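You operate a simulated robot arm through the tools that you are given. There is no shell and no other tool.

You run a simulated robot arm. Do the job below in one go: nothing can be reset, and whatever is moved stays where it is left.

## Task
Take the yellow box and leave it on the shelf under the dark bench. Then take the yellow spool and put it on the top of the wide bench. Then close the trough cover. Then pull the green drawer open. Keep to this order. Set down upright: yellow spool.

Only the result counts: the job must be done as asked and must still hold three seconds after the hand-in. Knocking over, shifting, dropping, spilling or breaking anything else fails it. A push-on lid holds only when it is set on centred and level and pressed home; a screw cap is set on level and turned clockwise until tight.

## Robot
A 7-joint arm with a fingered hand on a trunk, on a base that moves. Base frame: it is fixed to the floor where the robot stands at the start and does not move with it; the origin is under the middle of the robot, x ahead of it, y to its left, z up; the surface under the hand at the start is at about z = 0.85. Units: m, degrees, N and s.
With the tool pointing down near the work surface it reaches from about 0.16 to 0.78 m from the robot's upright axis, wherever it stands. Its first joint turns from -69.0 to 172.0 degrees. Places, roughly: green drawer [-7.1, 1.7, 0.7]; shelf under the dark bench [2.7, 0.2, 0.2]; top of the wide bench [-2.1, 1.9, 0.8]; trough cover [-5.1, -5.4, 0.7]; yellow box (15x9x7 cm) [0.7, -0.2, 0.9]; yellow spool (7x7x9 cm) [1.9, 0.3, 0.9]. Payload 3.4 kg.
The TCP is the grasp point between the finger pads, 0.039 m short of the fingertips. In the tool frame z runs along the fingers and y along their closing line. The gripper opens to 0.18 m; its body begins 0.111 m behind the TCP. The gripper is a hand of 3 fingers: y runs from the thumb to the fingers, the wrist lies at [0, 0, -0.262] in the tool frame, and closing takes about 1.5 s.
Orientation is told as [roll, pitch, yaw] about the base's x, y, z axes, in that order, counted from this pose: with the fingers straight down and closing along the base's y, the tool's x points along the base's -x, its y along +y and its z along -z.

## Interface
- The arm moves only by the tool jog_arm. Its argument "rows" is a list that holds one entry, the list of rows, each a list of 6 numbers: the shift along the tool's x, y, z in m, then the turn, a rotation vector about the tool's x, y, z in degrees. In form: [[[dx, dy, dz, wx, wy, wz], ...]]. A call has 1 to 20 rows; each row is the pose to reach, as a shift and turn from the pose commanded when the call began, along the tool's axes at that moment. "grip" is the opening, from 0 (shut) to 1 (fully open), set as the call begins (left out, the last holds). Rows are played at 5 a second. More than 0.05 m and 8.6 degrees between two rows, or a gripper value outside its range, and nothing of the call is played. Where a pose cannot be reached the arm comes as near as it can. A force on the tool above 40 N (or 10 N above the force at the start of the call, whichever is more), or a blocked arm, ends the call early, and 0.2 s more pass. Each finger travels about 0.072 m/s and halts on what it meets, pressing with about 24 N; the grip force reading is that of the motor and also rises with nothing between the fingers. The clock runs only during rows and for 0.2 s after the last one: add rows that repeat a pose to give the fingers time. It gives the time, the measured TCP pose, the force on the tool (base axes), the opening and the grip force at its end, in the units of the frame above (readings bear some noise), with the torque about the TCP (base axes, N m) and any sound that the robot's microphone picked up.
- Cameras (640 x 400 px; columns grow to the right, rows downward): "scene" is now at [0.1506, -0.0321, 1.7651]; the picture's right is [-0.35, -0.94, -0.00], its down [-0.80, 0.30, -0.53] and it looks along [0.49, -0.18, -0.85] (base axes); focal length 263 px, centre (320, 200). "wrist" rides on the gripper at [0.062, -0.036, -0.128] in the tool frame; the picture's right is [0.50, 0.87, 0.00], its down [-0.75, 0.44, -0.49] and it looks along [-0.43, 0.25, 0.87] (tool axes); focal length 226 px, centre (320, 200).
- get_image(camera): a new picture of that camera. No time passes.
- raise_lower(by): moves the trunk up (or, below 0, down) by that many m; the arm and the scene camera ride with it, the base frame stays. It gives what a move gives, with no picture.
- steer(legs): drives the robot by 1 to 6 legs, each [ahead, left, turn to the left] in m, m and degrees, along the robot's own axes; the way and the turn of a leg run together, so that a leg with both is an arc; at most 1.5 m and 180 degrees a leg. The arm and the cameras ride along, it lands a little off, and it stops where it bumps. It gives what a move gives.
- grasp_type(shape): the hand has 3 fingers and takes this shape, open, in about a second: jaw (thumb against the fingers, like two jaws); tri (thumb and two fingers); tip (a fingertip pinch); poke (one finger out to press); point (the index stretched); flat (the hand flat); cup (the hand cupped); fist (a fist). The gripper value then closes the fingers along that shape, each until it touches; the sizes above hold for jaw. It gives what a move gives, with no picture.
- head_to(pan, tilt): turns the head with the scene camera to pan (to the left, within 143 degrees either way) and tilt (down, from -29 to 69), counted from straight ahead of the robot (the tilt from the chest, where the trunk bows). It gives what a move gives.
- probe_pixels(camera, pixels): for up to 12 pixels [column, row] of the newest picture of that camera ("zoom" is the newest enlarged one), the place [x, y, z] in the base frame of the surface seen there, good to about 0.002 m. No time passes.
- inspect(camera, box): a new picture of the part [left, top, right, bottom] of that camera's present view, enlarged. No time passes.
- close_job(): hands the job in; it is judged then, once.

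Open the gripper and draw the arm clear of the work before you hand the job in, unless the task says otherwise.

The tools are called after ">>>" as name(argument=value, ...) on one line, values as JSON. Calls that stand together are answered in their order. jog_arm: Moves the arm, as the interface text tells. Its arguments: {"type":"object","properties":{"rows":{"type":"array","items":{"type":"array","items":{"type":"array","items":{"type":"number"}}}},"grip":{"type":"number"}},"required":["rows"]} The other tools are called the same way: raise_lower (by) moves the trunk up or down; grasp_type (shape) gives the hand a shape; steer (legs) drives the base; head_to (pan, tilt) turns the head that bears the scene camera; get_image (camera) takes a picture; probe_pixels (camera, pixels) gives the place of the surface under pixels of a picture; inspect (camera, box) takes an enlarged picture of a part of a camera's view; close_job () hands the job in.

At the start:

```text
time: 0.0
ee_pos: [0.4675, -0.1923, 1.1194]
tcp_rot: [0.1, 0.1, 0.0]
contact_force: [-0.4, 2.1, -0.2]
torque: [0.0, 0.01, -0.01]
width: 0.1798
grasp_force: 0.0
shape: jaw
trunk travel left (down, up): [-0.25, 0.292]
robot x, y, heading: [-0.0009, -0.001, -0.1]
head pan, tilt (commanded): [-20.5, 57.9]
```

scene: 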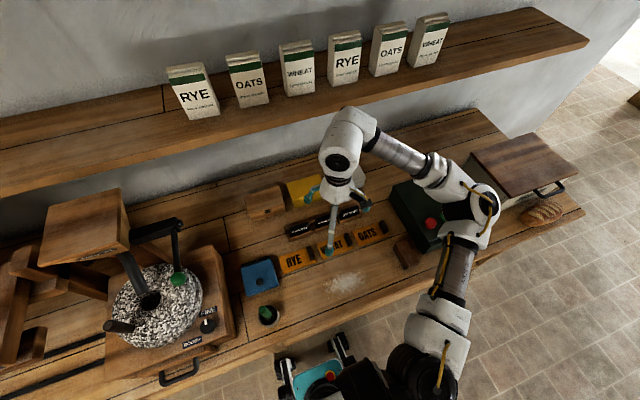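
wrist: 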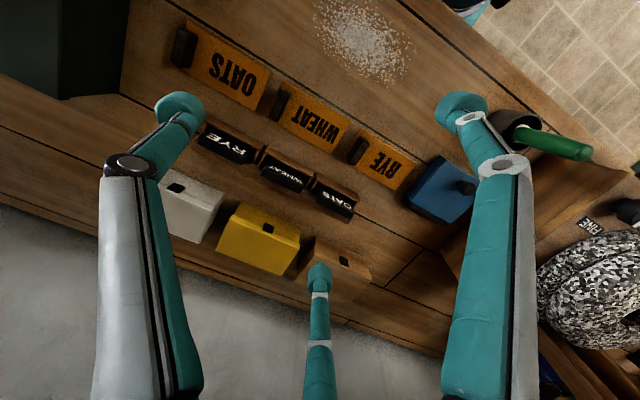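

The wrist picture shows the yellow box near (258,238), between a white box and a wooden one. I take fresh pictures and enlarge the region.

>>> inspect(camera="scene", box=[220, 150, 460, 300])

>>> get_image(camera="wrist")

```text
2.67 times, centred on (340, 225) of scene
```

zoom: 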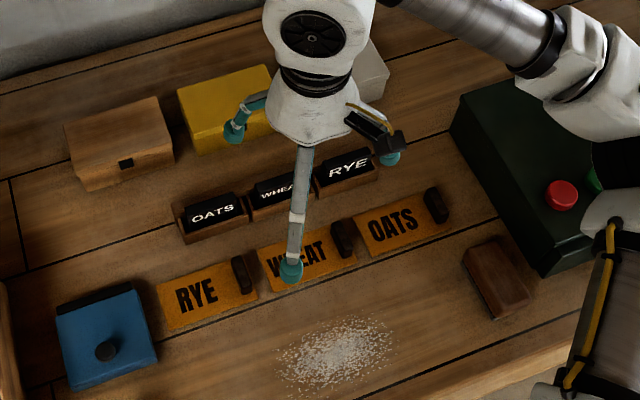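

```text
taken
```

wrist: 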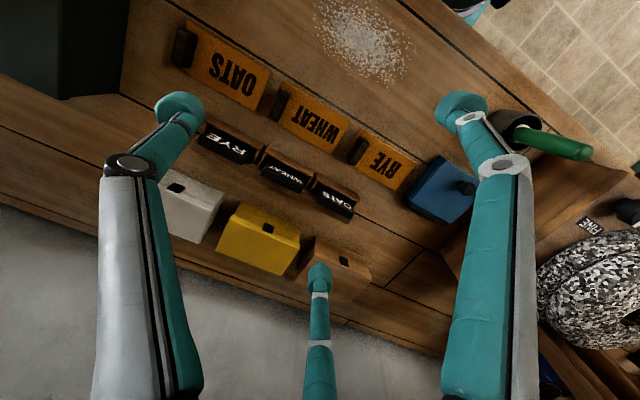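

The yellow box is seen in the wrist picture with corners near (238,203), (300,228), (275,274), (217,254). I probe points on it and its neighbours.

>>> probe_pixels(camera="wrist", pixels=[[240, 206], [298, 234], [292, 246], [226, 222], [217, 252], [274, 272], [258, 232], [222, 196], [186, 238], [315, 240], [368, 268], [298, 276]])

>>> probe_pixels(camera="zoom", pixels=[[180, 95], [266, 68], [190, 110], [200, 152], [274, 130], [225, 100], [160, 100], [70, 125], [172, 150], [385, 75], [360, 100], [360, 55]])

```text
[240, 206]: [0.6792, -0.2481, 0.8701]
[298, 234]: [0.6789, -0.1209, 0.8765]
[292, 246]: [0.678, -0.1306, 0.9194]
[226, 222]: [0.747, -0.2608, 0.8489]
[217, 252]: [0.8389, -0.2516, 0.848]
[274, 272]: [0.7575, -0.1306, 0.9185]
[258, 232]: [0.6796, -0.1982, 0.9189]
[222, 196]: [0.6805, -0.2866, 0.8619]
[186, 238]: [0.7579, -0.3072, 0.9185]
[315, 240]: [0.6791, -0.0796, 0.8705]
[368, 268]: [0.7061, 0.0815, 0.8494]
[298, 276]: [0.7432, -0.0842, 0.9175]
```

```text
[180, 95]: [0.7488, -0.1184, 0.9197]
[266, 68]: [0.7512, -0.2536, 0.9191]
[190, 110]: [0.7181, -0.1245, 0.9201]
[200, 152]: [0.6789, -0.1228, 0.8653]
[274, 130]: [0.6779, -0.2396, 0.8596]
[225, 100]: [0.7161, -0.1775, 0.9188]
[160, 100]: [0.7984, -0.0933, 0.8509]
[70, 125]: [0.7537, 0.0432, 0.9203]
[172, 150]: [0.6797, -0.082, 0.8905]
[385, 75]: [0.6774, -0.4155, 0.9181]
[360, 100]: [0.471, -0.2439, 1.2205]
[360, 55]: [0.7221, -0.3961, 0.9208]
```

The yellow box spans about x 0.679–0.767, y −0.265…−0.115, top at z 0.919. Now I check the overhanging shelf and the wall in the scene picture.

>>> get_image(camera="scene")

>>> probe_pixels(camera="scene", pixels=[[200, 155], [90, 180], [300, 128], [450, 85], [580, 45], [530, 10], [190, 90], [280, 150], [240, 165], [440, 108], [560, 130], [620, 60]])

```text
taken
```

scene: 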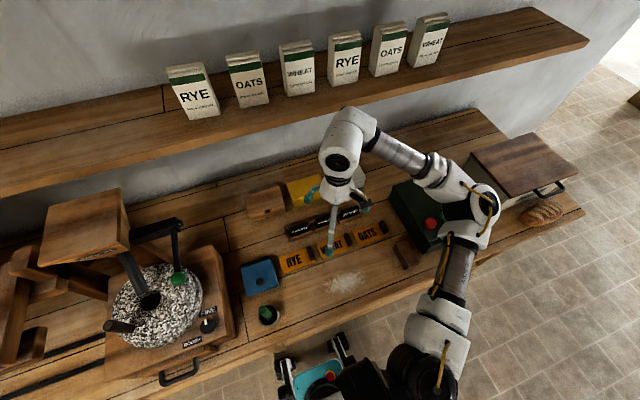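

```text
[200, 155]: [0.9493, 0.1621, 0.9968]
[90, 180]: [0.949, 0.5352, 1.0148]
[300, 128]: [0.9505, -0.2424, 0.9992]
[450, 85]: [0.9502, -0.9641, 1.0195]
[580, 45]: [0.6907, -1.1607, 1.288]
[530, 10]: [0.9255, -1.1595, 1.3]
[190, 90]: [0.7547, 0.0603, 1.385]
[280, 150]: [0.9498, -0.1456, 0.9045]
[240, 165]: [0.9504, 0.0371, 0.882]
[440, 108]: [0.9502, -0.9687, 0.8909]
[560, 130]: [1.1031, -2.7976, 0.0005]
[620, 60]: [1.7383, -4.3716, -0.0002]
```

The wall is at x 0.95 and the shelf above has its front edge near x 0.69 at z 1.29. I turn the head to survey the surroundings, first to the right.

>>> head_to(pan=-60, tilt=25)

>>> get_image(camera="scene")

```text
time: 1.1
ee_pos: [0.4654, -0.1896, 1.1198]
tcp_rot: [-0.2, -0.2, 0.0]
contact_force: [0.7, 0.3, -0.6]
torque: [-0.02, 0.0, -0.01]
width: 0.1801
grasp_force: 0.1
shape: jaw
trunk travel left (down, up): [-0.25, 0.292]
robot x, y, heading: [0.0003, -0.0007, -0.1]
head pan, tilt (commanded): [-60.0, 25.0]
```

```text
taken
```

scene: 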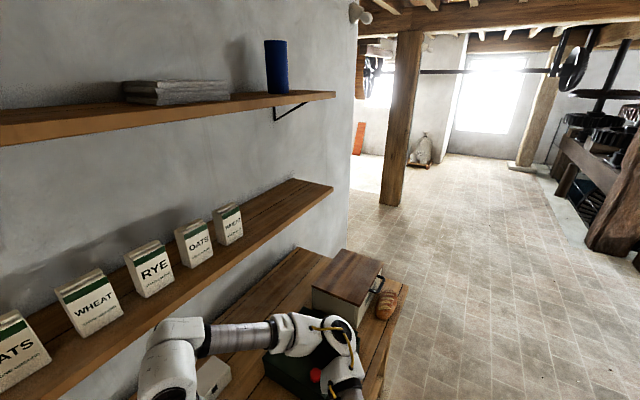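

The wall ends near column 350 and open floor lies to the right. I probe floor points and obstacles, and look further around.

>>> probe_pixels(camera="scene", pixels=[[348, 200], [352, 160], [390, 195], [420, 165], [400, 330], [380, 280], [500, 250], [520, 170], [600, 240], [365, 180], [330, 260], [340, 130]])

>>> head_to(pan=-120, tilt=25)

>>> get_image(camera="scene")

```text
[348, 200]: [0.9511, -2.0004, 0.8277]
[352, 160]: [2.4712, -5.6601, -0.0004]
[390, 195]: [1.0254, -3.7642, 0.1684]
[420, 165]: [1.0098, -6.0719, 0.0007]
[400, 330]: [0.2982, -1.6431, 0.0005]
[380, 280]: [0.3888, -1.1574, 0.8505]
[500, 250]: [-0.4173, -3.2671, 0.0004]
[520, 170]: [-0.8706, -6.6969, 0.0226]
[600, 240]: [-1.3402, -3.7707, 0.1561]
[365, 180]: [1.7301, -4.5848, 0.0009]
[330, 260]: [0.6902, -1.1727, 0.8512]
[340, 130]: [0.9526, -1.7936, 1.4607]
```

```text
time: 2.4
ee_pos: [0.4659, -0.1887, 1.1204]
tcp_rot: [-0.2, -0.1, 0.0]
contact_force: [-0.3, 0.7, -0.4]
torque: [0.01, 0.01, -0.01]
width: 0.1799
grasp_force: 0.0
shape: jaw
trunk travel left (down, up): [-0.25, 0.292]
robot x, y, heading: [-0.0019, 0.0005, 0.1]
head pan, tilt (commanded): [-120.0, 25.0]
```

```text
taken
```

scene: 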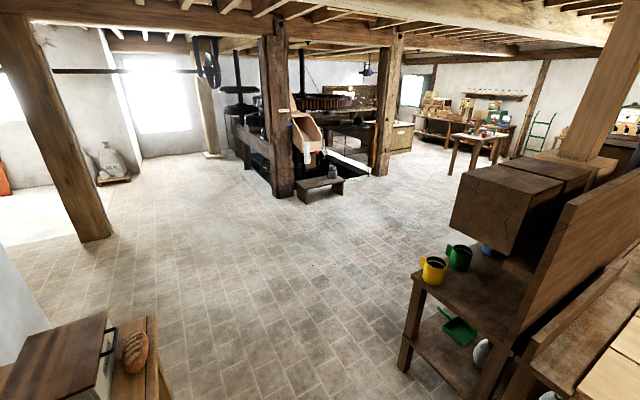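

A big room with mills and benches is visible. I probe key obstacles, then look behind and to the left.

>>> probe_pixels(camera="scene", pixels=[[93, 238], [282, 192], [380, 172], [320, 195], [405, 365], [480, 275], [470, 180], [550, 200], [440, 120], [310, 140], [205, 180], [600, 350]])

>>> head_to(pan=143, tilt=25)

>>> get_image(camera="scene")

```text
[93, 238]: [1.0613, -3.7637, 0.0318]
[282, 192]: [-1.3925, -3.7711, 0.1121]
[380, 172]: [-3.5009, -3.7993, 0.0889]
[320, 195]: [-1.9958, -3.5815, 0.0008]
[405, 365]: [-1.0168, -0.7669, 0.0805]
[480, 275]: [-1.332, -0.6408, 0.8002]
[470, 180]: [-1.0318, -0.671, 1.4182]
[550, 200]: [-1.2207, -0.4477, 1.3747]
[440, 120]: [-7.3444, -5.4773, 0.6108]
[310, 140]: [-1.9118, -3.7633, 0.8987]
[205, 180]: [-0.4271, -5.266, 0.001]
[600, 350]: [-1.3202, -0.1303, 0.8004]
```

```text
time: 6.0
ee_pos: [0.4654, -0.1895, 1.1208]
tcp_rot: [-0.3, -0.1, 0.0]
contact_force: [0.2, -0.2, 0.4]
torque: [0.02, 0.0, 0.01]
width: 0.1798
grasp_force: 0.0
shape: jaw
trunk travel left (down, up): [-0.25, 0.292]
robot x, y, heading: [-0.004, -0.0012, -0.2]
head pan, tilt (commanded): [143.0, 25.0]
```

```text
taken
```

scene: 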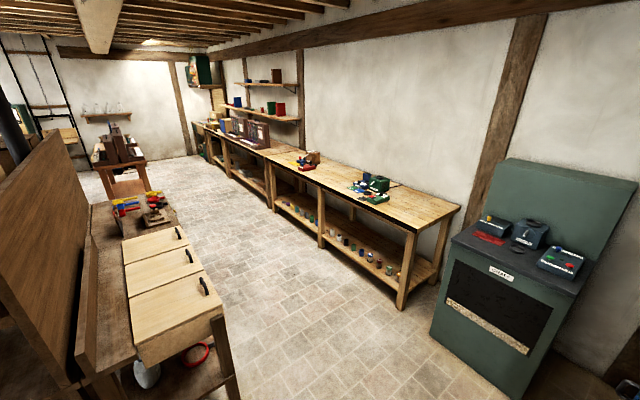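

The long bench against the far wall lies in the direction of the wide bench. I probe it, then look left and ahead.

>>> probe_pixels(camera="scene", pixels=[[440, 220], [330, 175], [300, 165], [400, 305], [370, 185], [230, 130], [120, 255], [210, 310], [235, 395], [510, 395], [430, 330], [150, 195]])

>>> head_to(pan=80, tilt=25)

>>> get_image(camera="scene")

```text
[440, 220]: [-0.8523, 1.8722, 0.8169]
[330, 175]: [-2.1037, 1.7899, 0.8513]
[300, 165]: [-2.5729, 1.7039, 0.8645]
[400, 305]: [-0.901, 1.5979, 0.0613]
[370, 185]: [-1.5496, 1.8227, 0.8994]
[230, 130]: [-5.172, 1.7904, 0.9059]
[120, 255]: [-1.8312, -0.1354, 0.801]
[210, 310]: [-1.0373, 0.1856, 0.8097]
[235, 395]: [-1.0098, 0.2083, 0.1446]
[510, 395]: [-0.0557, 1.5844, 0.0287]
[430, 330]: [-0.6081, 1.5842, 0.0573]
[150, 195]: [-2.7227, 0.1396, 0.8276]
```

```text
time: 7.3
ee_pos: [0.4651, -0.1895, 1.1198]
tcp_rot: [-0.2, -0.1, 0.0]
contact_force: [-0.2, 0.2, 0.6]
torque: [0.01, 0.02, -0.02]
width: 0.1798
grasp_force: 0.0
shape: jaw
trunk travel left (down, up): [-0.25, 0.292]
robot x, y, heading: [-0.0005, 0.0023, 0.0]
head pan, tilt (commanded): [80.0, 25.0]
```

```text
taken
```

scene: 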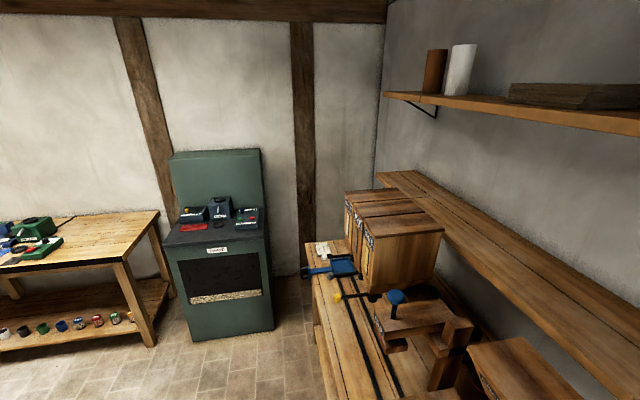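

The corner is closed on the left, so the way round the wall is past its right end at y −2. Now I turn the head back to study the hand's finger layout before grasping.

>>> head_to(pan=-20.5, tilt=57.9)

>>> inspect(camera="scene", box=[280, 100, 400, 275])

>>> probe_pixels(camera="wrist", pixels=[[180, 105], [460, 105], [318, 280], [130, 175], [505, 170], [318, 345], [120, 300], [500, 300]])

```text
time: 9.1
ee_pos: [0.4658, -0.1888, 1.121]
tcp_rot: [-0.2, -0.1, 0.1]
contact_force: [-0.3, -0.7, -0.3]
torque: [0.04, 0.03, 0.0]
width: 0.1801
grasp_force: 0.1
shape: jaw
trunk travel left (down, up): [-0.25, 0.292]
robot x, y, heading: [0.0002, 0.0016, 0.1]
head pan, tilt (commanded): [-20.5, 57.9]
```

```text
2.29 times, centred on (340, 188) of scene
```

zoom: 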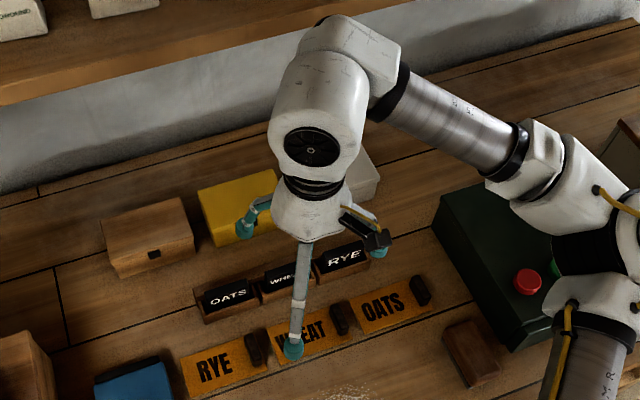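

```text
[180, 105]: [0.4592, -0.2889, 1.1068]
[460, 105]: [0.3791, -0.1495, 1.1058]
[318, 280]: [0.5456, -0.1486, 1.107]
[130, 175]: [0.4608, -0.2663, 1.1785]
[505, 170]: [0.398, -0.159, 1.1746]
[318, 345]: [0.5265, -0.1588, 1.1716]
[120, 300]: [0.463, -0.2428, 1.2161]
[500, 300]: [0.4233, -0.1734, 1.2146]
```

The tips sit radially around the TCP: thumb at −y, two fingers at (±0.085, +0.04). I test how the jaw shape closes in free air by going to half opening.

>>> jog_arm(rows=[[[0, 0, 0, 0, 0, 0], [0, 0, 0, 0, 0, 0], [0, 0, 0, 0, 0, 0], [0, 0, 0, 0, 0, 0], [0, 0, 0, 0, 0, 0], [0, 0, 0, 0, 0, 0]]], grip=0.5)

>>> get_image(camera="wrist")

```text
time: 10.5
ee_pos: [0.4647, -0.1885, 1.1204]
tcp_rot: [-0.2, -0.2, 0.0]
contact_force: [-0.4, 0.1, 0.4]
torque: [-0.01, 0.02, -0.01]
width: 0.0906
grasp_force: 0.0
shape: jaw
trunk travel left (down, up): [-0.25, 0.292]
robot x, y, heading: [-0.0014, -0.0027, -0.3]
head pan, tilt (commanded): [-20.5, 57.9]
```

```text
taken
```

wrist: 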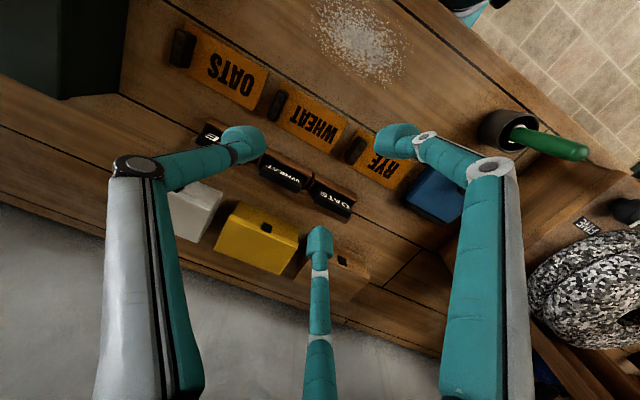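

>>> probe_pixels(camera="wrist", pixels=[[240, 140], [398, 138], [318, 240], [225, 145], [410, 145], [318, 262], [140, 170], [490, 170], [318, 345]])

>>> grasp_type(shape="jaw")

```text
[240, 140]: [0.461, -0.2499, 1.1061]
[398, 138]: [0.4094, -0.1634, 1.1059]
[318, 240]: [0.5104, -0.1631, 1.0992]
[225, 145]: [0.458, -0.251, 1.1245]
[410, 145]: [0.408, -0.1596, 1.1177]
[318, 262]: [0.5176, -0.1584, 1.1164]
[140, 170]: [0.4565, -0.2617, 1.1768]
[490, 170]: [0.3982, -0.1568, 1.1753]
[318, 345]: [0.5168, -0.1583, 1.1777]
```

```text
time: 11.4
ee_pos: [0.466, -0.1889, 1.1206]
tcp_rot: [-0.2, -0.2, 0.0]
contact_force: [1.2, -0.4, -0.4]
torque: [0.02, 0.0, -0.01]
width: 0.1798
grasp_force: 0.1
shape: jaw
trunk travel left (down, up): [-0.25, 0.292]
robot x, y, heading: [-0.0015, 0.0043, 0.2]
head pan, tilt (commanded): [-20.5, 57.9]
```

The jaw closes radially with three fingers at 120°. Before deciding the grip, I look at the other shapes in free air, first "tip".

>>> grasp_type(shape="tip")

>>> get_image(camera="wrist")

>>> grasp_type(shape="tri")

>>> get_image(camera="wrist")

>>> grasp_type(shape="cup")

>>> get_image(camera="wrist")

>>> grasp_type(shape="flat")

>>> get_image(camera="wrist")

```text
time: 12.3
ee_pos: [0.4647, -0.1882, 1.1201]
tcp_rot: [-0.2, -0.1, 0.0]
contact_force: [-0.2, 0.1, -0.7]
torque: [0.02, 0.0, 0.02]
width: 0.1796
grasp_force: 0.0
shape: tip
trunk travel left (down, up): [-0.25, 0.292]
robot x, y, heading: [0.0002, 0.0, 0.2]
head pan, tilt (commanded): [-20.5, 57.9]
```

```text
taken
```

wrist: 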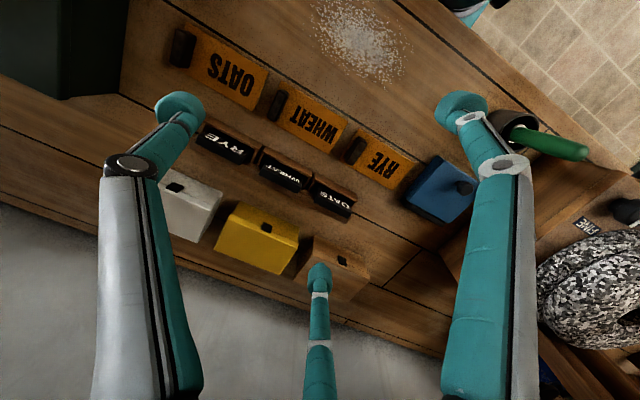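

```text
time: 13.2
ee_pos: [0.4643, -0.1895, 1.1204]
tcp_rot: [-0.2, -0.1, 0.0]
contact_force: [0.5, 0.8, 0.1]
torque: [0.03, -0.01, 0.01]
width: 0.1797
grasp_force: 0.0
shape: tri
trunk travel left (down, up): [-0.25, 0.292]
robot x, y, heading: [-0.0042, -0.0021, -0.3]
head pan, tilt (commanded): [-20.5, 57.9]
```

```text
taken
```

wrist: 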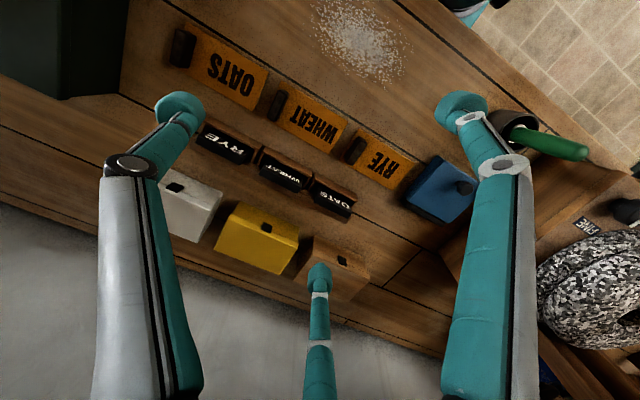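

```text
time: 14.1
ee_pos: [0.4642, -0.1896, 1.1196]
tcp_rot: [-0.3, -0.1, 0.0]
contact_force: [0.1, 0.0, 0.2]
torque: [0.04, -0.01, 0.02]
width: 0.0602
grasp_force: 0.0
shape: cup
trunk travel left (down, up): [-0.25, 0.292]
robot x, y, heading: [-0.0006, -0.0006, -0.0]
head pan, tilt (commanded): [-20.5, 57.9]
```

```text
taken
```

wrist: 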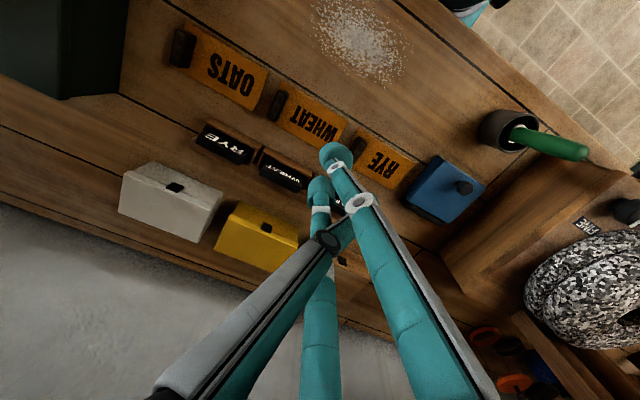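

```text
time: 15.0
ee_pos: [0.4646, -0.189, 1.1207]
tcp_rot: [-0.2, -0.2, 0.0]
contact_force: [0.2, 0.2, -0.5]
torque: [0.02, -0.01, -0.03]
width: 0.0001
grasp_force: 0.0
shape: flat
trunk travel left (down, up): [-0.25, 0.292]
robot x, y, heading: [-0.0005, -0.0, -0.1]
head pan, tilt (commanded): [-20.5, 57.9]
```

```text
taken
```

wrist: 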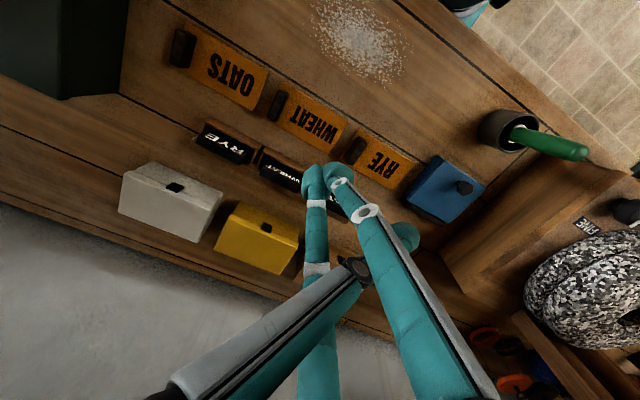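

Jaw, tri and tip look alike (radial); cup and flat fold the fingers in. With the fingers out of the way I probe the gaps on both sides of the yellow box now.

>>> probe_pixels(camera="wrist", pixels=[[223, 196], [210, 240], [211, 234], [233, 204], [215, 250], [228, 205], [299, 236], [272, 270], [303, 243], [297, 262], [160, 165], [122, 200]])

>>> inspect(camera="wrist", box=[110, 130, 390, 300])

>>> grasp_type(shape="jaw")

```text
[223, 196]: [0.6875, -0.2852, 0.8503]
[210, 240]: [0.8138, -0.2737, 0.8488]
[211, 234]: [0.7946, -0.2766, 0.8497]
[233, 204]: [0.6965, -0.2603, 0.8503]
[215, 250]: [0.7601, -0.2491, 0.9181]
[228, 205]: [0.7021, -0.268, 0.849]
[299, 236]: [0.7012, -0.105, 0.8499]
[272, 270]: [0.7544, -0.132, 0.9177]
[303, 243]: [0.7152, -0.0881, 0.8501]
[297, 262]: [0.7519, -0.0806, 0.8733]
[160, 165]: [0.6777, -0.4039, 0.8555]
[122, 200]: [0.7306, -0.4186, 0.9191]
```

```text
2.29 times, centred on (250, 215) of wrist
```

zoom: 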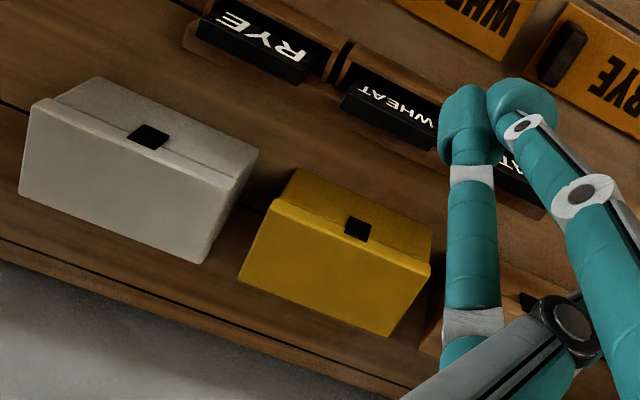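

```text
time: 15.9
ee_pos: [0.466, -0.1904, 1.1207]
tcp_rot: [-0.3, -0.1, -0.1]
contact_force: [-1.3, -0.6, -0.1]
torque: [-0.02, 0.04, 0.01]
width: 0.18
grasp_force: 0.0
shape: jaw
trunk travel left (down, up): [-0.25, 0.292]
robot x, y, heading: [-0.001, -0.0027, 0.3]
head pan, tilt (commanded): [-20.5, 57.9]
```

The zoom shows the yellow top face corners near (276,203), (429,266), (386,333), (241,278) and the white box's right edge near (237,187)/(203,260); I probe those.

>>> probe_pixels(camera="zoom", pixels=[[279, 206], [426, 268], [384, 329], [244, 276], [234, 188], [202, 258], [255, 155], [298, 172], [330, 270], [435, 340], [270, 215], [250, 160]])

```text
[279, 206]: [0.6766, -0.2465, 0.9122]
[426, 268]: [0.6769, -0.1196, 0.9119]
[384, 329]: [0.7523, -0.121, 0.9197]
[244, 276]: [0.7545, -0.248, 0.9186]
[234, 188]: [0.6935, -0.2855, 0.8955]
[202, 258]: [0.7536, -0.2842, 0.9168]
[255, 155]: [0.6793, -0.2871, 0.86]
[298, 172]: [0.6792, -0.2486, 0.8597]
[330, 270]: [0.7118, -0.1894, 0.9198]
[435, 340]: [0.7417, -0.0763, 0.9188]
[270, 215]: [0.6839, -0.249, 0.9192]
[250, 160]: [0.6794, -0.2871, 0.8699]
```

The gaps on both sides of the yellow box are about 3.6 cm. I check the shelf's underside height and the wrist's height above the TCP in the scene view, since the shelf overhangs at x > 0.69.

>>> get_image(camera="scene")

>>> probe_pixels(camera="scene", pixels=[[240, 108], [240, 122], [240, 135], [240, 128], [345, 110], [355, 118], [365, 128], [330, 135], [345, 150], [400, 150], [440, 165], [345, 185]])

```text
taken
```

scene: 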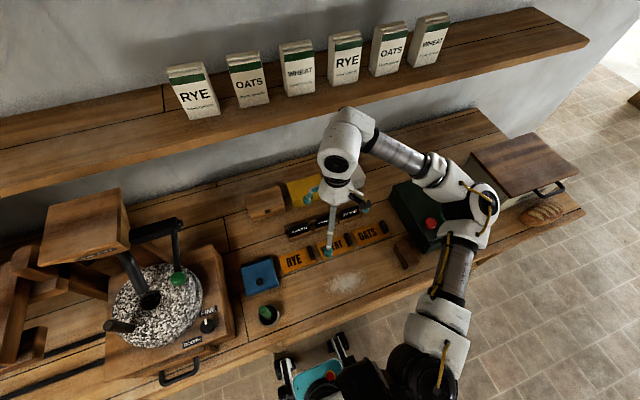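

```text
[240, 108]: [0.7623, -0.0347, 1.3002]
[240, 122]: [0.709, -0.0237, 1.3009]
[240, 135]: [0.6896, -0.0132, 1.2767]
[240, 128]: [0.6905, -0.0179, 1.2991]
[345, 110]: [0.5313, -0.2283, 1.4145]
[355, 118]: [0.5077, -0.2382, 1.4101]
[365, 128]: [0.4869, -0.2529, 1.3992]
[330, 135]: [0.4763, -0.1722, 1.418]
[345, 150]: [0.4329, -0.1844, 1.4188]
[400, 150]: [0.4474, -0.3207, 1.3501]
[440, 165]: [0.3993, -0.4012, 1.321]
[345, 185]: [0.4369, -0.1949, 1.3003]
```

The wrist top sits about 0.30 above the TCP, so under the shelf I'm limited in height. I probe the shelf's lower front edge and the heights of the tags in front of the box.

>>> inspect(camera="scene", box=[200, 100, 330, 180])

>>> probe_pixels(camera="zoom", pixels=[[200, 130], [200, 150], [200, 165], [200, 175], [200, 185], [200, 195], [200, 205], [560, 75], [560, 90], [560, 100], [560, 110], [560, 120]])

>>> probe_pixels(camera="scene", pixels=[[290, 232], [297, 228], [322, 222], [350, 212], [295, 262], [370, 235], [310, 255], [382, 227], [405, 260], [420, 235], [270, 190], [270, 212]])

```text
4.92 times, centred on (265, 140) of scene
```

zoom: 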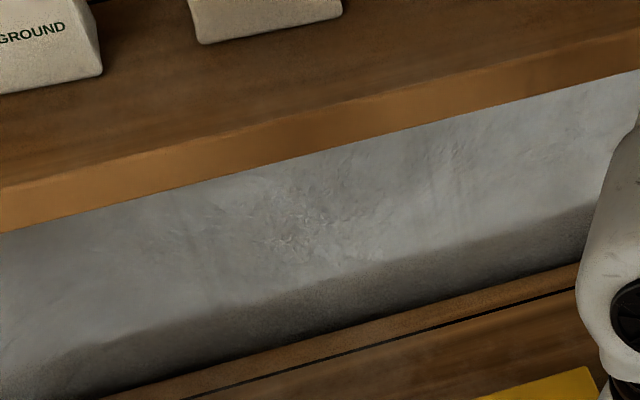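

```text
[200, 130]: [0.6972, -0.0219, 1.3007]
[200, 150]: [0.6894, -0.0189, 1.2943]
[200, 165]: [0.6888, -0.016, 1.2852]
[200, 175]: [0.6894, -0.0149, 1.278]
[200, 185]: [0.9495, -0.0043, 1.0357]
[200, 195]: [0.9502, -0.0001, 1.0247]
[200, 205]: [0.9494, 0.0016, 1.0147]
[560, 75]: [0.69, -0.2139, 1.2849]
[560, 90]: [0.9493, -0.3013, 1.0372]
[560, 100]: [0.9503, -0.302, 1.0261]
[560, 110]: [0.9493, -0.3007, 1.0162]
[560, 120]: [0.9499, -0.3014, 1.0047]
```

```text
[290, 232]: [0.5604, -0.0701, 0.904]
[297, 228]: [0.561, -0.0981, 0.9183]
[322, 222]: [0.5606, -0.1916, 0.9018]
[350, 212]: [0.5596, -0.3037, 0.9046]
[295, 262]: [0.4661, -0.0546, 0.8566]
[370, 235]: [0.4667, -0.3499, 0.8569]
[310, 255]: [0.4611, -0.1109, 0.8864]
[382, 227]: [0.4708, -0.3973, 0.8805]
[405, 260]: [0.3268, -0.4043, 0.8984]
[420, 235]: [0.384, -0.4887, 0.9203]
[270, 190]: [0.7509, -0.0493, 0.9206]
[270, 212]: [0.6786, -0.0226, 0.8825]
```

The shelf underside is at about 1.275. I probe the back of the black tag blocks in the last clear wrist picture to see how much room there is in front of the yellow box.

>>> probe_pixels(camera="wrist", pixels=[[228, 140], [228, 150], [235, 158], [235, 164], [235, 170], [240, 180], [285, 165], [285, 178], [285, 190], [283, 196], [250, 168], [262, 205]])

```text
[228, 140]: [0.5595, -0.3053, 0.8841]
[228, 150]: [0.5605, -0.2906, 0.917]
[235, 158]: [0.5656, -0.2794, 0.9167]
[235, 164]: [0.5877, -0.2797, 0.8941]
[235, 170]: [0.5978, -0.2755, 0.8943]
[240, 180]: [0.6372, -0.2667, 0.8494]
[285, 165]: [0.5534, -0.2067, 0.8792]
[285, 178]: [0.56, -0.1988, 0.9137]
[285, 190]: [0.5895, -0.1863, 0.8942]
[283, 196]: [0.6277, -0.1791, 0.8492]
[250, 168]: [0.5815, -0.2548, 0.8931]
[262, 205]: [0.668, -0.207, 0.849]
```

Plan: the three-finger grip with thumb in the left gap and fingers in front of and behind the box, entering under the shelf with the hand tilted. First I narrow the fingers to 0.756 and move to about (0.525, −0.19, 1.01), in front of the shelf.

>>> jog_arm(rows=[[[-0.012, 0, 0.022, 0, 0, 0], [-0.024, 0, 0.044, 0, 0, 0], [-0.036, 0, 0.066, 0, 0, 0], [-0.048, 0, 0.088, 0, 0, 0], [-0.06, 0, 0.11, 0, 0, 0], [-0.06, 0, 0.11, 0, 0, 0]]], grip=0.756)

>>> get_image(camera="scene")

>>> get_image(camera="wrist")

```text
time: 17.3
ee_pos: [0.5234, -0.1891, 1.0092]
tcp_rot: [-0.2, -0.1, 0.0]
contact_force: [1.0, 0.6, 0.4]
torque: [0.05, -0.05, -0.01]
width: 0.1365
grasp_force: 0.1
shape: jaw
trunk travel left (down, up): [-0.25, 0.292]
robot x, y, heading: [0.0028, 0.0029, 0.1]
head pan, tilt (commanded): [-20.5, 57.9]
```

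```text
taken
```

scene: 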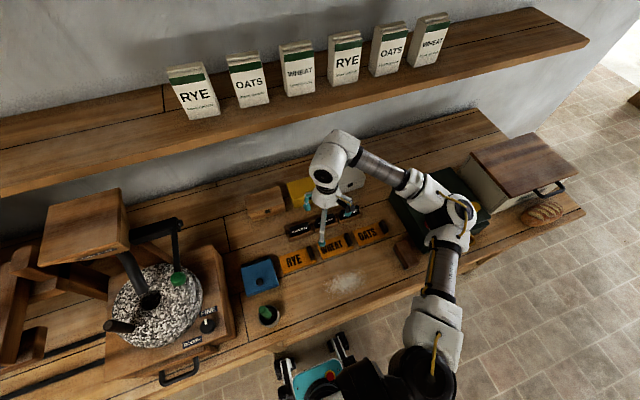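

```text
taken
```

wrist: 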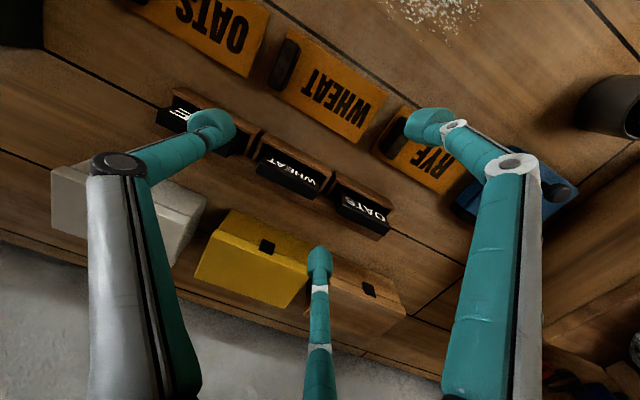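

The arm is in front of the shelf at z 1.01. I probe the fingertips for exact offsets and the elbow versus the dark green box with the red button under it.

>>> probe_pixels(camera="wrist", pixels=[[222, 128], [418, 125], [318, 262], [200, 118], [440, 118], [318, 250], [250, 255], [200, 215], [310, 285], [196, 268]])

>>> probe_pixels(camera="scene", pixels=[[345, 140], [330, 148], [352, 145], [380, 168], [410, 185], [440, 215], [425, 190], [455, 230], [400, 215], [420, 230], [445, 180], [470, 215]])

```text
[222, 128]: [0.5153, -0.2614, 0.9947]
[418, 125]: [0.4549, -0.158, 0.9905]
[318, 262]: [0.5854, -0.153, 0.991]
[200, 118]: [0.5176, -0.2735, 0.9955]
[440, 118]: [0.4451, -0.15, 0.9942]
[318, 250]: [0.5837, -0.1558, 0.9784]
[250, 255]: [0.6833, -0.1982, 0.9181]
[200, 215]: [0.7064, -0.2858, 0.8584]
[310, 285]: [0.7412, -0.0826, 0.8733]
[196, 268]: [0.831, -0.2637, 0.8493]
```

```text
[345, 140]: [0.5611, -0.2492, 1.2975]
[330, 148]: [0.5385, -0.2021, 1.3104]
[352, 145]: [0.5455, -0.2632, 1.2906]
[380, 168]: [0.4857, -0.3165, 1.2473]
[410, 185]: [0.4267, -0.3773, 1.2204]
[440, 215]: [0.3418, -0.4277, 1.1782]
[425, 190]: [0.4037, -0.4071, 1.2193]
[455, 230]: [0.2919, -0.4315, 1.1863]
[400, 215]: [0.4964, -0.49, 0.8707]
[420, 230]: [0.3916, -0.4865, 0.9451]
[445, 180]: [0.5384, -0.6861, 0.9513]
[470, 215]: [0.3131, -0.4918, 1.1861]
```

Fingertips match the model (thumb r≈0.078, tips ~0.03 below TCP). Now I tilt the hand 30° so the fingers point forward and advance to about (0.66, −0.19, 0.985).

>>> jog_arm(rows=[[[-0.019, 0, 0.002, 0, -7.5, 0], [-0.038, 0, 0.004, 0, -15, 0], [-0.057, 0, 0.006, 0, -22.5, 0], [-0.076, 0, 0.01, 0, -30, 0], [-0.106, 0, 0.017, 0, -30, 0], [-0.136, 0, 0.024, 0, -30, 0], [-0.136, 0, 0.024, 0, -30, 0]]])

>>> get_image(camera="wrist")

>>> get_image(camera="scene")

```text
time: 18.9
ee_pos: [0.6625, -0.1875, 0.9895]
tcp_rot: [-0.2, -30.2, 0.1]
contact_force: [-0.2, 0.3, 0.0]
torque: [0.0, -0.03, 0.0]
width: 0.1365
grasp_force: 0.0
shape: jaw
trunk travel left (down, up): [-0.25, 0.292]
robot x, y, heading: [0.0027, 0.0041, -0.0]
head pan, tilt (commanded): [-20.5, 57.9]
```

```text
taken
```

wrist: 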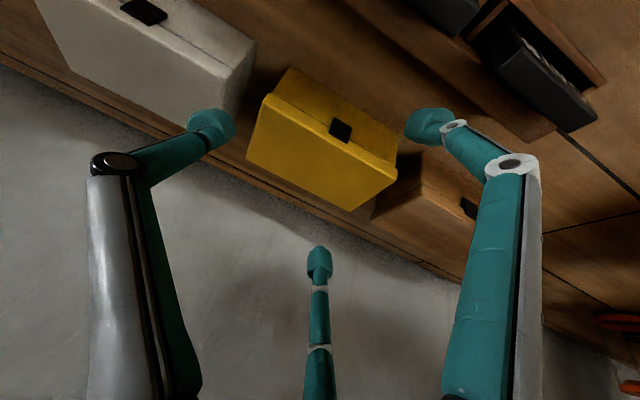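

```text
taken
```

scene: 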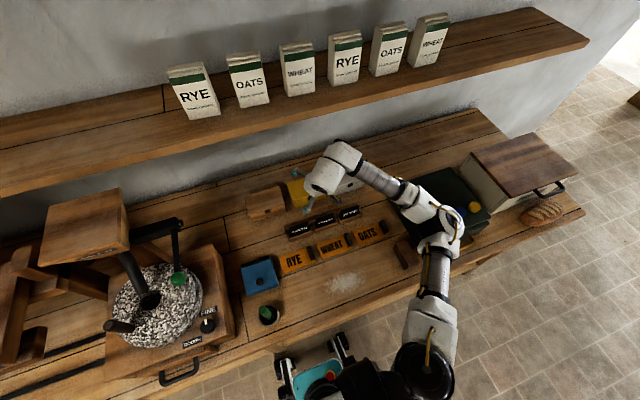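

The tilted hand is clear in front of the box. I probe the yellow edges and the white box's edge from this nearer view to refine the target.

>>> probe_pixels(camera="wrist", pixels=[[270, 95], [250, 150], [395, 178], [350, 207], [254, 70], [240, 112], [252, 48], [268, 105], [292, 72], [400, 158], [425, 155], [375, 208]])

```text
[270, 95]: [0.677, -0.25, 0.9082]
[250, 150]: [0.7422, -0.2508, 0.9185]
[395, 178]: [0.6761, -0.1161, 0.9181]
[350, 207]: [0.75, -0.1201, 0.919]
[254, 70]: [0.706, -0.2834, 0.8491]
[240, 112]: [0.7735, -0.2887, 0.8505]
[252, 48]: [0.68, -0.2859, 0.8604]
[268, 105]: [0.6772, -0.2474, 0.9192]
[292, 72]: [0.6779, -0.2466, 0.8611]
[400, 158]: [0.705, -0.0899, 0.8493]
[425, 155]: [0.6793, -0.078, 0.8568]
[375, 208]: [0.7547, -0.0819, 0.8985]
```

Box refined: y −0.2515…−0.115, x 0.677–0.757. I now swing the hand to vertical over the box, ending near (0.717, −0.19, 0.935) with the thumb entering the left gap.

>>> jog_arm(rows=[[[-0.0094, -0.001, 0.0168, 0, 6.7, 0], [-0.0187, -0.002, 0.0335, 0, 13.4, 0], [-0.0281, -0.0025, 0.0503, 0, 20.1, 0], [-0.0228, -0.0025, 0.0645, 0, 25.1, 0], [-0.018, -0.0025, 0.076, 0, 30.1, 0], [-0.018, -0.0025, 0.076, 0, 30.1, 0]]])

>>> get_image(camera="wrist")

>>> get_image(camera="scene")

```text
time: 20.3
ee_pos: [0.7147, -0.1914, 0.9314]
tcp_rot: [-0.2, 0.0, 0.0]
contact_force: [0.6, 0.5, -0.9]
torque: [0.0, 0.04, 0.01]
width: 0.1364
grasp_force: 0.0
shape: jaw
trunk travel left (down, up): [-0.25, 0.292]
robot x, y, heading: [-0.0016, -0.0006, -0.1]
head pan, tilt (commanded): [-20.5, 57.9]
```

```text
taken
```

wrist: 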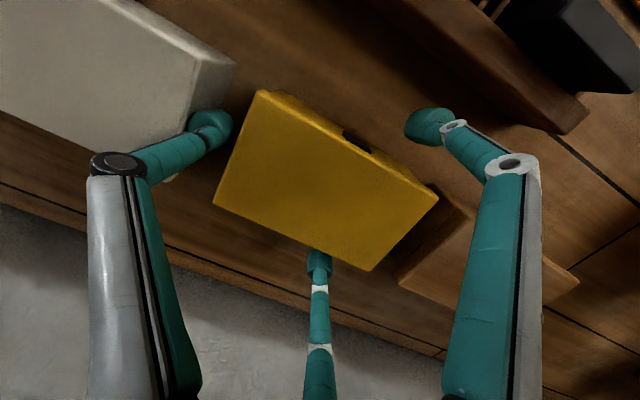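

```text
taken
```

scene: 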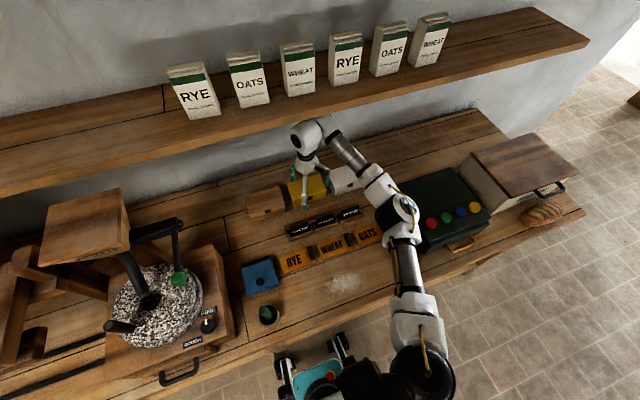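

Thumb sits between the white and yellow boxes without contact, one finger in front and one behind. I lower 3.4 cm to z ≈ 0.897.

>>> jog_arm(rows=[[[0, 0, 0.012, 0, 0, 0], [0, 0, 0.024, 0, 0, 0], [0, 0, 0.034, 0, 0, 0], [0, 0, 0.034, 0, 0, 0]]])

>>> get_image(camera="wrist")

```text
time: 21.3
ee_pos: [0.7128, -0.1911, 0.8957]
tcp_rot: [-0.3, 0.0, 0.0]
contact_force: [0.0, 0.0, 0.4]
torque: [-0.02, -0.02, -0.04]
width: 0.1364
grasp_force: 0.1
shape: jaw
trunk travel left (down, up): [-0.25, 0.292]
robot x, y, heading: [0.0007, 0.0003, 0.1]
head pan, tilt (commanded): [-20.5, 57.9]
```

```text
taken
```

wrist: 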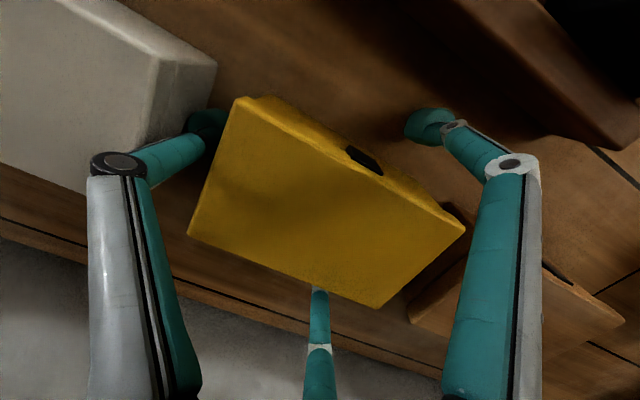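

Tips are around the box with no contact force. I close the fingers fully with waiting rows and read the result.

>>> jog_arm(rows=[[[0, 0, 0, 0, 0, 0], [0, 0, 0, 0, 0, 0], [0, 0, 0, 0, 0, 0], [0, 0, 0, 0, 0, 0], [0, 0, 0, 0, 0, 0], [0, 0, 0, 0, 0, 0], [0, 0, 0, 0, 0, 0], [0, 0, 0, 0, 0, 0], [0, 0, 0, 0, 0, 0]]], grip=0)

>>> get_image(camera="wrist")

```text
time: 23.3
ee_pos: [0.7131, -0.1913, 0.8952]
tcp_rot: [-0.2, 0.0, 0.1]
contact_force: [0.6, -2.4, -0.1]
torque: [-0.06, 0.0, -0.03]
width: 0.1047
grasp_force: 24.0
shape: jaw
trunk travel left (down, up): [-0.25, 0.292]
robot x, y, heading: [0.0025, -0.0015, -0.1]
head pan, tilt (commanded): [-20.5, 57.9]
```

```text
taken
```

wrist: 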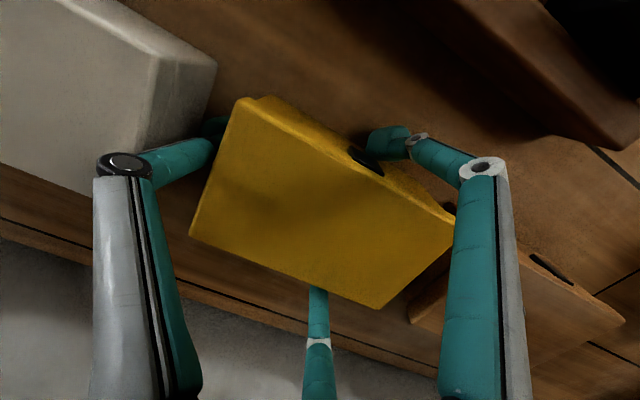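

The fingers hold at width 0.105 with 24 N. I lift 4.5 cm straight up (the wrist stays under the shelf at 1.275) and check.

>>> jog_arm(rows=[[[0, 0, -0.008, 0, 0, 0], [0, 0, -0.018, 0, 0, 0], [0, 0, -0.03, 0, 0, 0], [0, 0, -0.04, 0, 0, 0], [0, 0, -0.048, 0, 0, 0], [0, 0, -0.048, 0, 0, 0]]])

>>> get_image(camera="wrist")

>>> get_image(camera="scene")

```text
time: 24.7
ee_pos: [0.7151, -0.1926, 0.943]
tcp_rot: [-0.2, 0.0, 0.1]
contact_force: [-0.2, -0.2, -5.6]
torque: [-0.07, 0.01, 0.02]
width: 0.1049
grasp_force: 24.1
shape: jaw
trunk travel left (down, up): [-0.25, 0.292]
robot x, y, heading: [0.0008, 0.0001, 0.0]
head pan, tilt (commanded): [-20.5, 57.9]
```

```text
taken
```

wrist: 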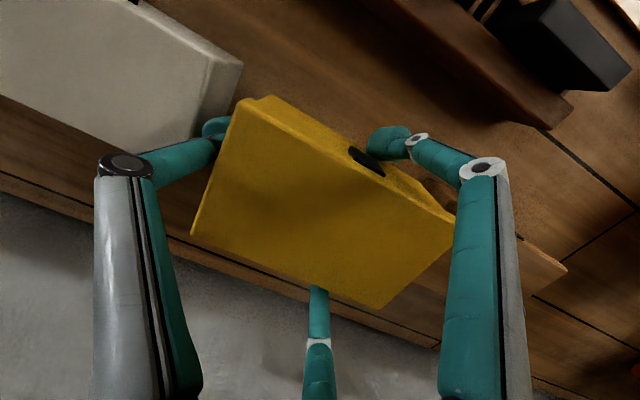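

```text
taken
```

scene: 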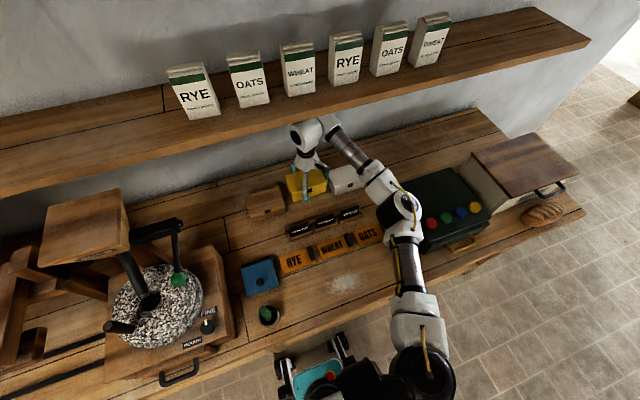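

The box is held (about 5.6 N of weight). Before drawing it out from under the shelf I probe the wrist's forward extent in the newest scene picture.

>>> probe_pixels(camera="scene", pixels=[[325, 117], [338, 126], [312, 122], [300, 128], [330, 135], [345, 138], [318, 128], [305, 150], [360, 170], [380, 190], [405, 205], [400, 230]])

```text
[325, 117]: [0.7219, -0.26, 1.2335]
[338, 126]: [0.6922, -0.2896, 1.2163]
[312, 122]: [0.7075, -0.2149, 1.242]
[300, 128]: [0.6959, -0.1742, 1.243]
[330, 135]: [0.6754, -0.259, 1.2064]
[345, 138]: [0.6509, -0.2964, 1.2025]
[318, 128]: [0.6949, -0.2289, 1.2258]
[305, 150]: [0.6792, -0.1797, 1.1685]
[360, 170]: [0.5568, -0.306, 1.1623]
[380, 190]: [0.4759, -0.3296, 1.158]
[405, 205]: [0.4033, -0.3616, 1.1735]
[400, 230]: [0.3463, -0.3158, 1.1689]
```

Wrist top is at 1.243 (shelf underside 1.275). I draw the box back while tilting the hand up to 25°, then raise once the wrist is clear of the shelf front.

>>> jog_arm(rows=[[[0.015, 0, -0.005, 0, -5, 0], [0.03, 0, -0.01, 0, -10, 0], [0.045, 0, -0.015, 0, -15, 0], [0.06, 0, -0.02, 0, -20, 0], [0.062, 0, -0.035, 0, -25, 0], [0.064, 0, -0.065, 0, -25, 0], [0.08, 0, -0.1, 0, -25, 0], [0.11, 0, -0.135, 0, -25, 0], [0.15, 0, -0.16, 0, -25, 0], [0.17, 0, -0.18, 0, -18, 0], [0.19, 0, -0.2, 0, -12, 0], [0.21, 0, -0.22, 0, -6, 0], [0.23, 0, -0.23, 0, 0, 0], [0.23, 0, -0.23, 0, 0, 0]]])

>>> get_image(camera="scene")

>>> get_image(camera="wrist")

```text
time: 27.7
ee_pos: [0.486, -0.1937, 1.1735]
tcp_rot: [-0.1, 0.0, -0.1]
contact_force: [0.2, -0.8, -4.9]
torque: [-0.06, 0.04, 0.01]
width: 0.1038
grasp_force: 23.9
shape: jaw
trunk travel left (down, up): [-0.25, 0.292]
robot x, y, heading: [-0.0017, 0.0018, 0.2]
head pan, tilt (commanded): [-20.5, 57.9]
```

```text
taken
```

scene: 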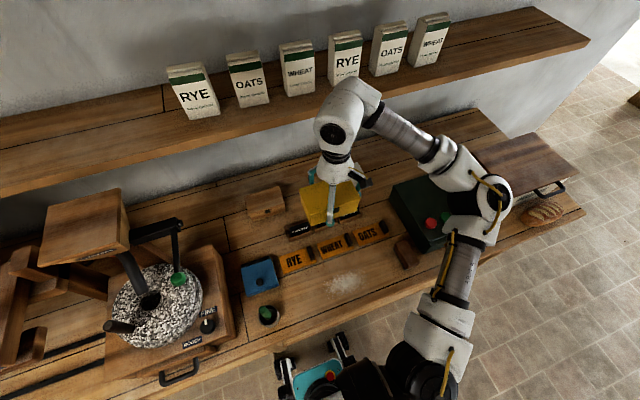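

```text
taken
```

wrist: 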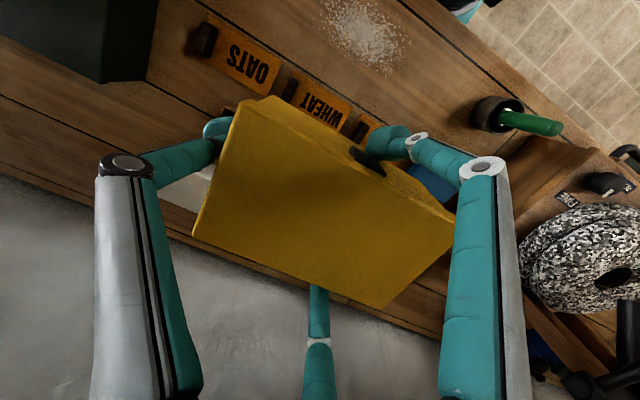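

The box is out and held firmly. I back off 0.3 m and strafe right along the open floor past the bench end and the wall end (y −2.0), stopping around y −2.8.

>>> steer(legs=[[-0.3, 0, 0], [0, -1.4, 0], [0, -1.4, 0]])

>>> head_to(pan=20, tilt=20)

>>> get_image(camera="scene")

>>> get_image(camera="wrist")

```text
time: 43.0
ee_pos: [0.0611, -3.0282, 1.1758]
tcp_rot: [-0.3, -0.1, -4.5]
contact_force: [0.3, -0.2, -5.3]
torque: [-0.05, 0.0, -0.04]
width: 0.1038
grasp_force: 24.1
shape: jaw
trunk travel left (down, up): [-0.25, 0.292]
robot x, y, heading: [-0.4063, -2.8029, -4.4]
head pan, tilt (commanded): [-20.5, 57.9]
```

```text
time: 44.0
ee_pos: [0.0567, -3.0359, 1.1753]
tcp_rot: [0.1, -0.1, -4.5]
contact_force: [0.5, -0.7, -6.7]
torque: [-0.05, 0.04, 0.01]
width: 0.1037
grasp_force: 24.2
shape: jaw
trunk travel left (down, up): [-0.25, 0.292]
robot x, y, heading: [-0.4095, -2.8039, -4.2]
head pan, tilt (commanded): [20.0, 20.0]
```

```text
taken
```

scene: 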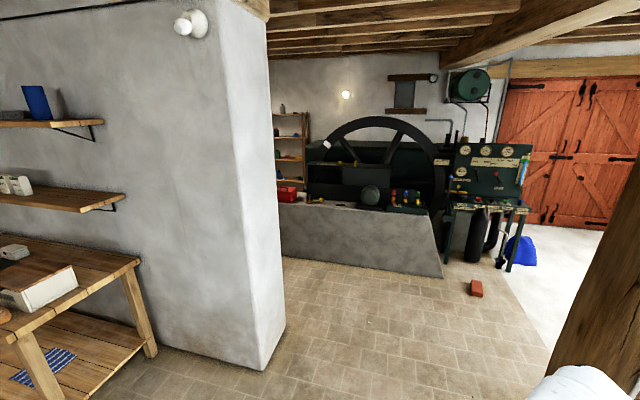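

```text
taken
```

wrist: 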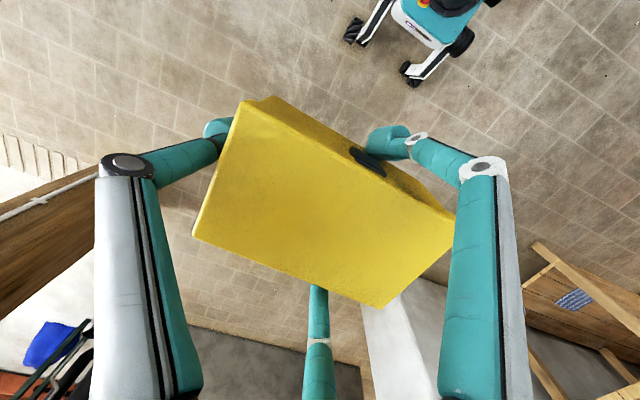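

I'm at (−0.41, −2.80), heading −4.4°. The wall end is at column ~270; I probe it and the objects beyond.

>>> probe_pixels(camera="scene", pixels=[[265, 368], [285, 325], [275, 160], [440, 275], [300, 250], [478, 292], [515, 270], [590, 330], [530, 340], [400, 330], [290, 190], [620, 300]])

```text
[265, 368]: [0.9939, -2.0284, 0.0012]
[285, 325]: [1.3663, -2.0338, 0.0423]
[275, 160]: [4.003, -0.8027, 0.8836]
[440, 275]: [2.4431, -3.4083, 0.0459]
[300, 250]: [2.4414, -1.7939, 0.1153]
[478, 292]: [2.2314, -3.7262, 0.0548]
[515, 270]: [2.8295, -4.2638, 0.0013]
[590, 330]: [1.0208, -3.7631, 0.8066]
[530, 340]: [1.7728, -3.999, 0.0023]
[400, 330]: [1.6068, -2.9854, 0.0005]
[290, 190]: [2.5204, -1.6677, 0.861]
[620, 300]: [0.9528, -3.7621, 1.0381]
```

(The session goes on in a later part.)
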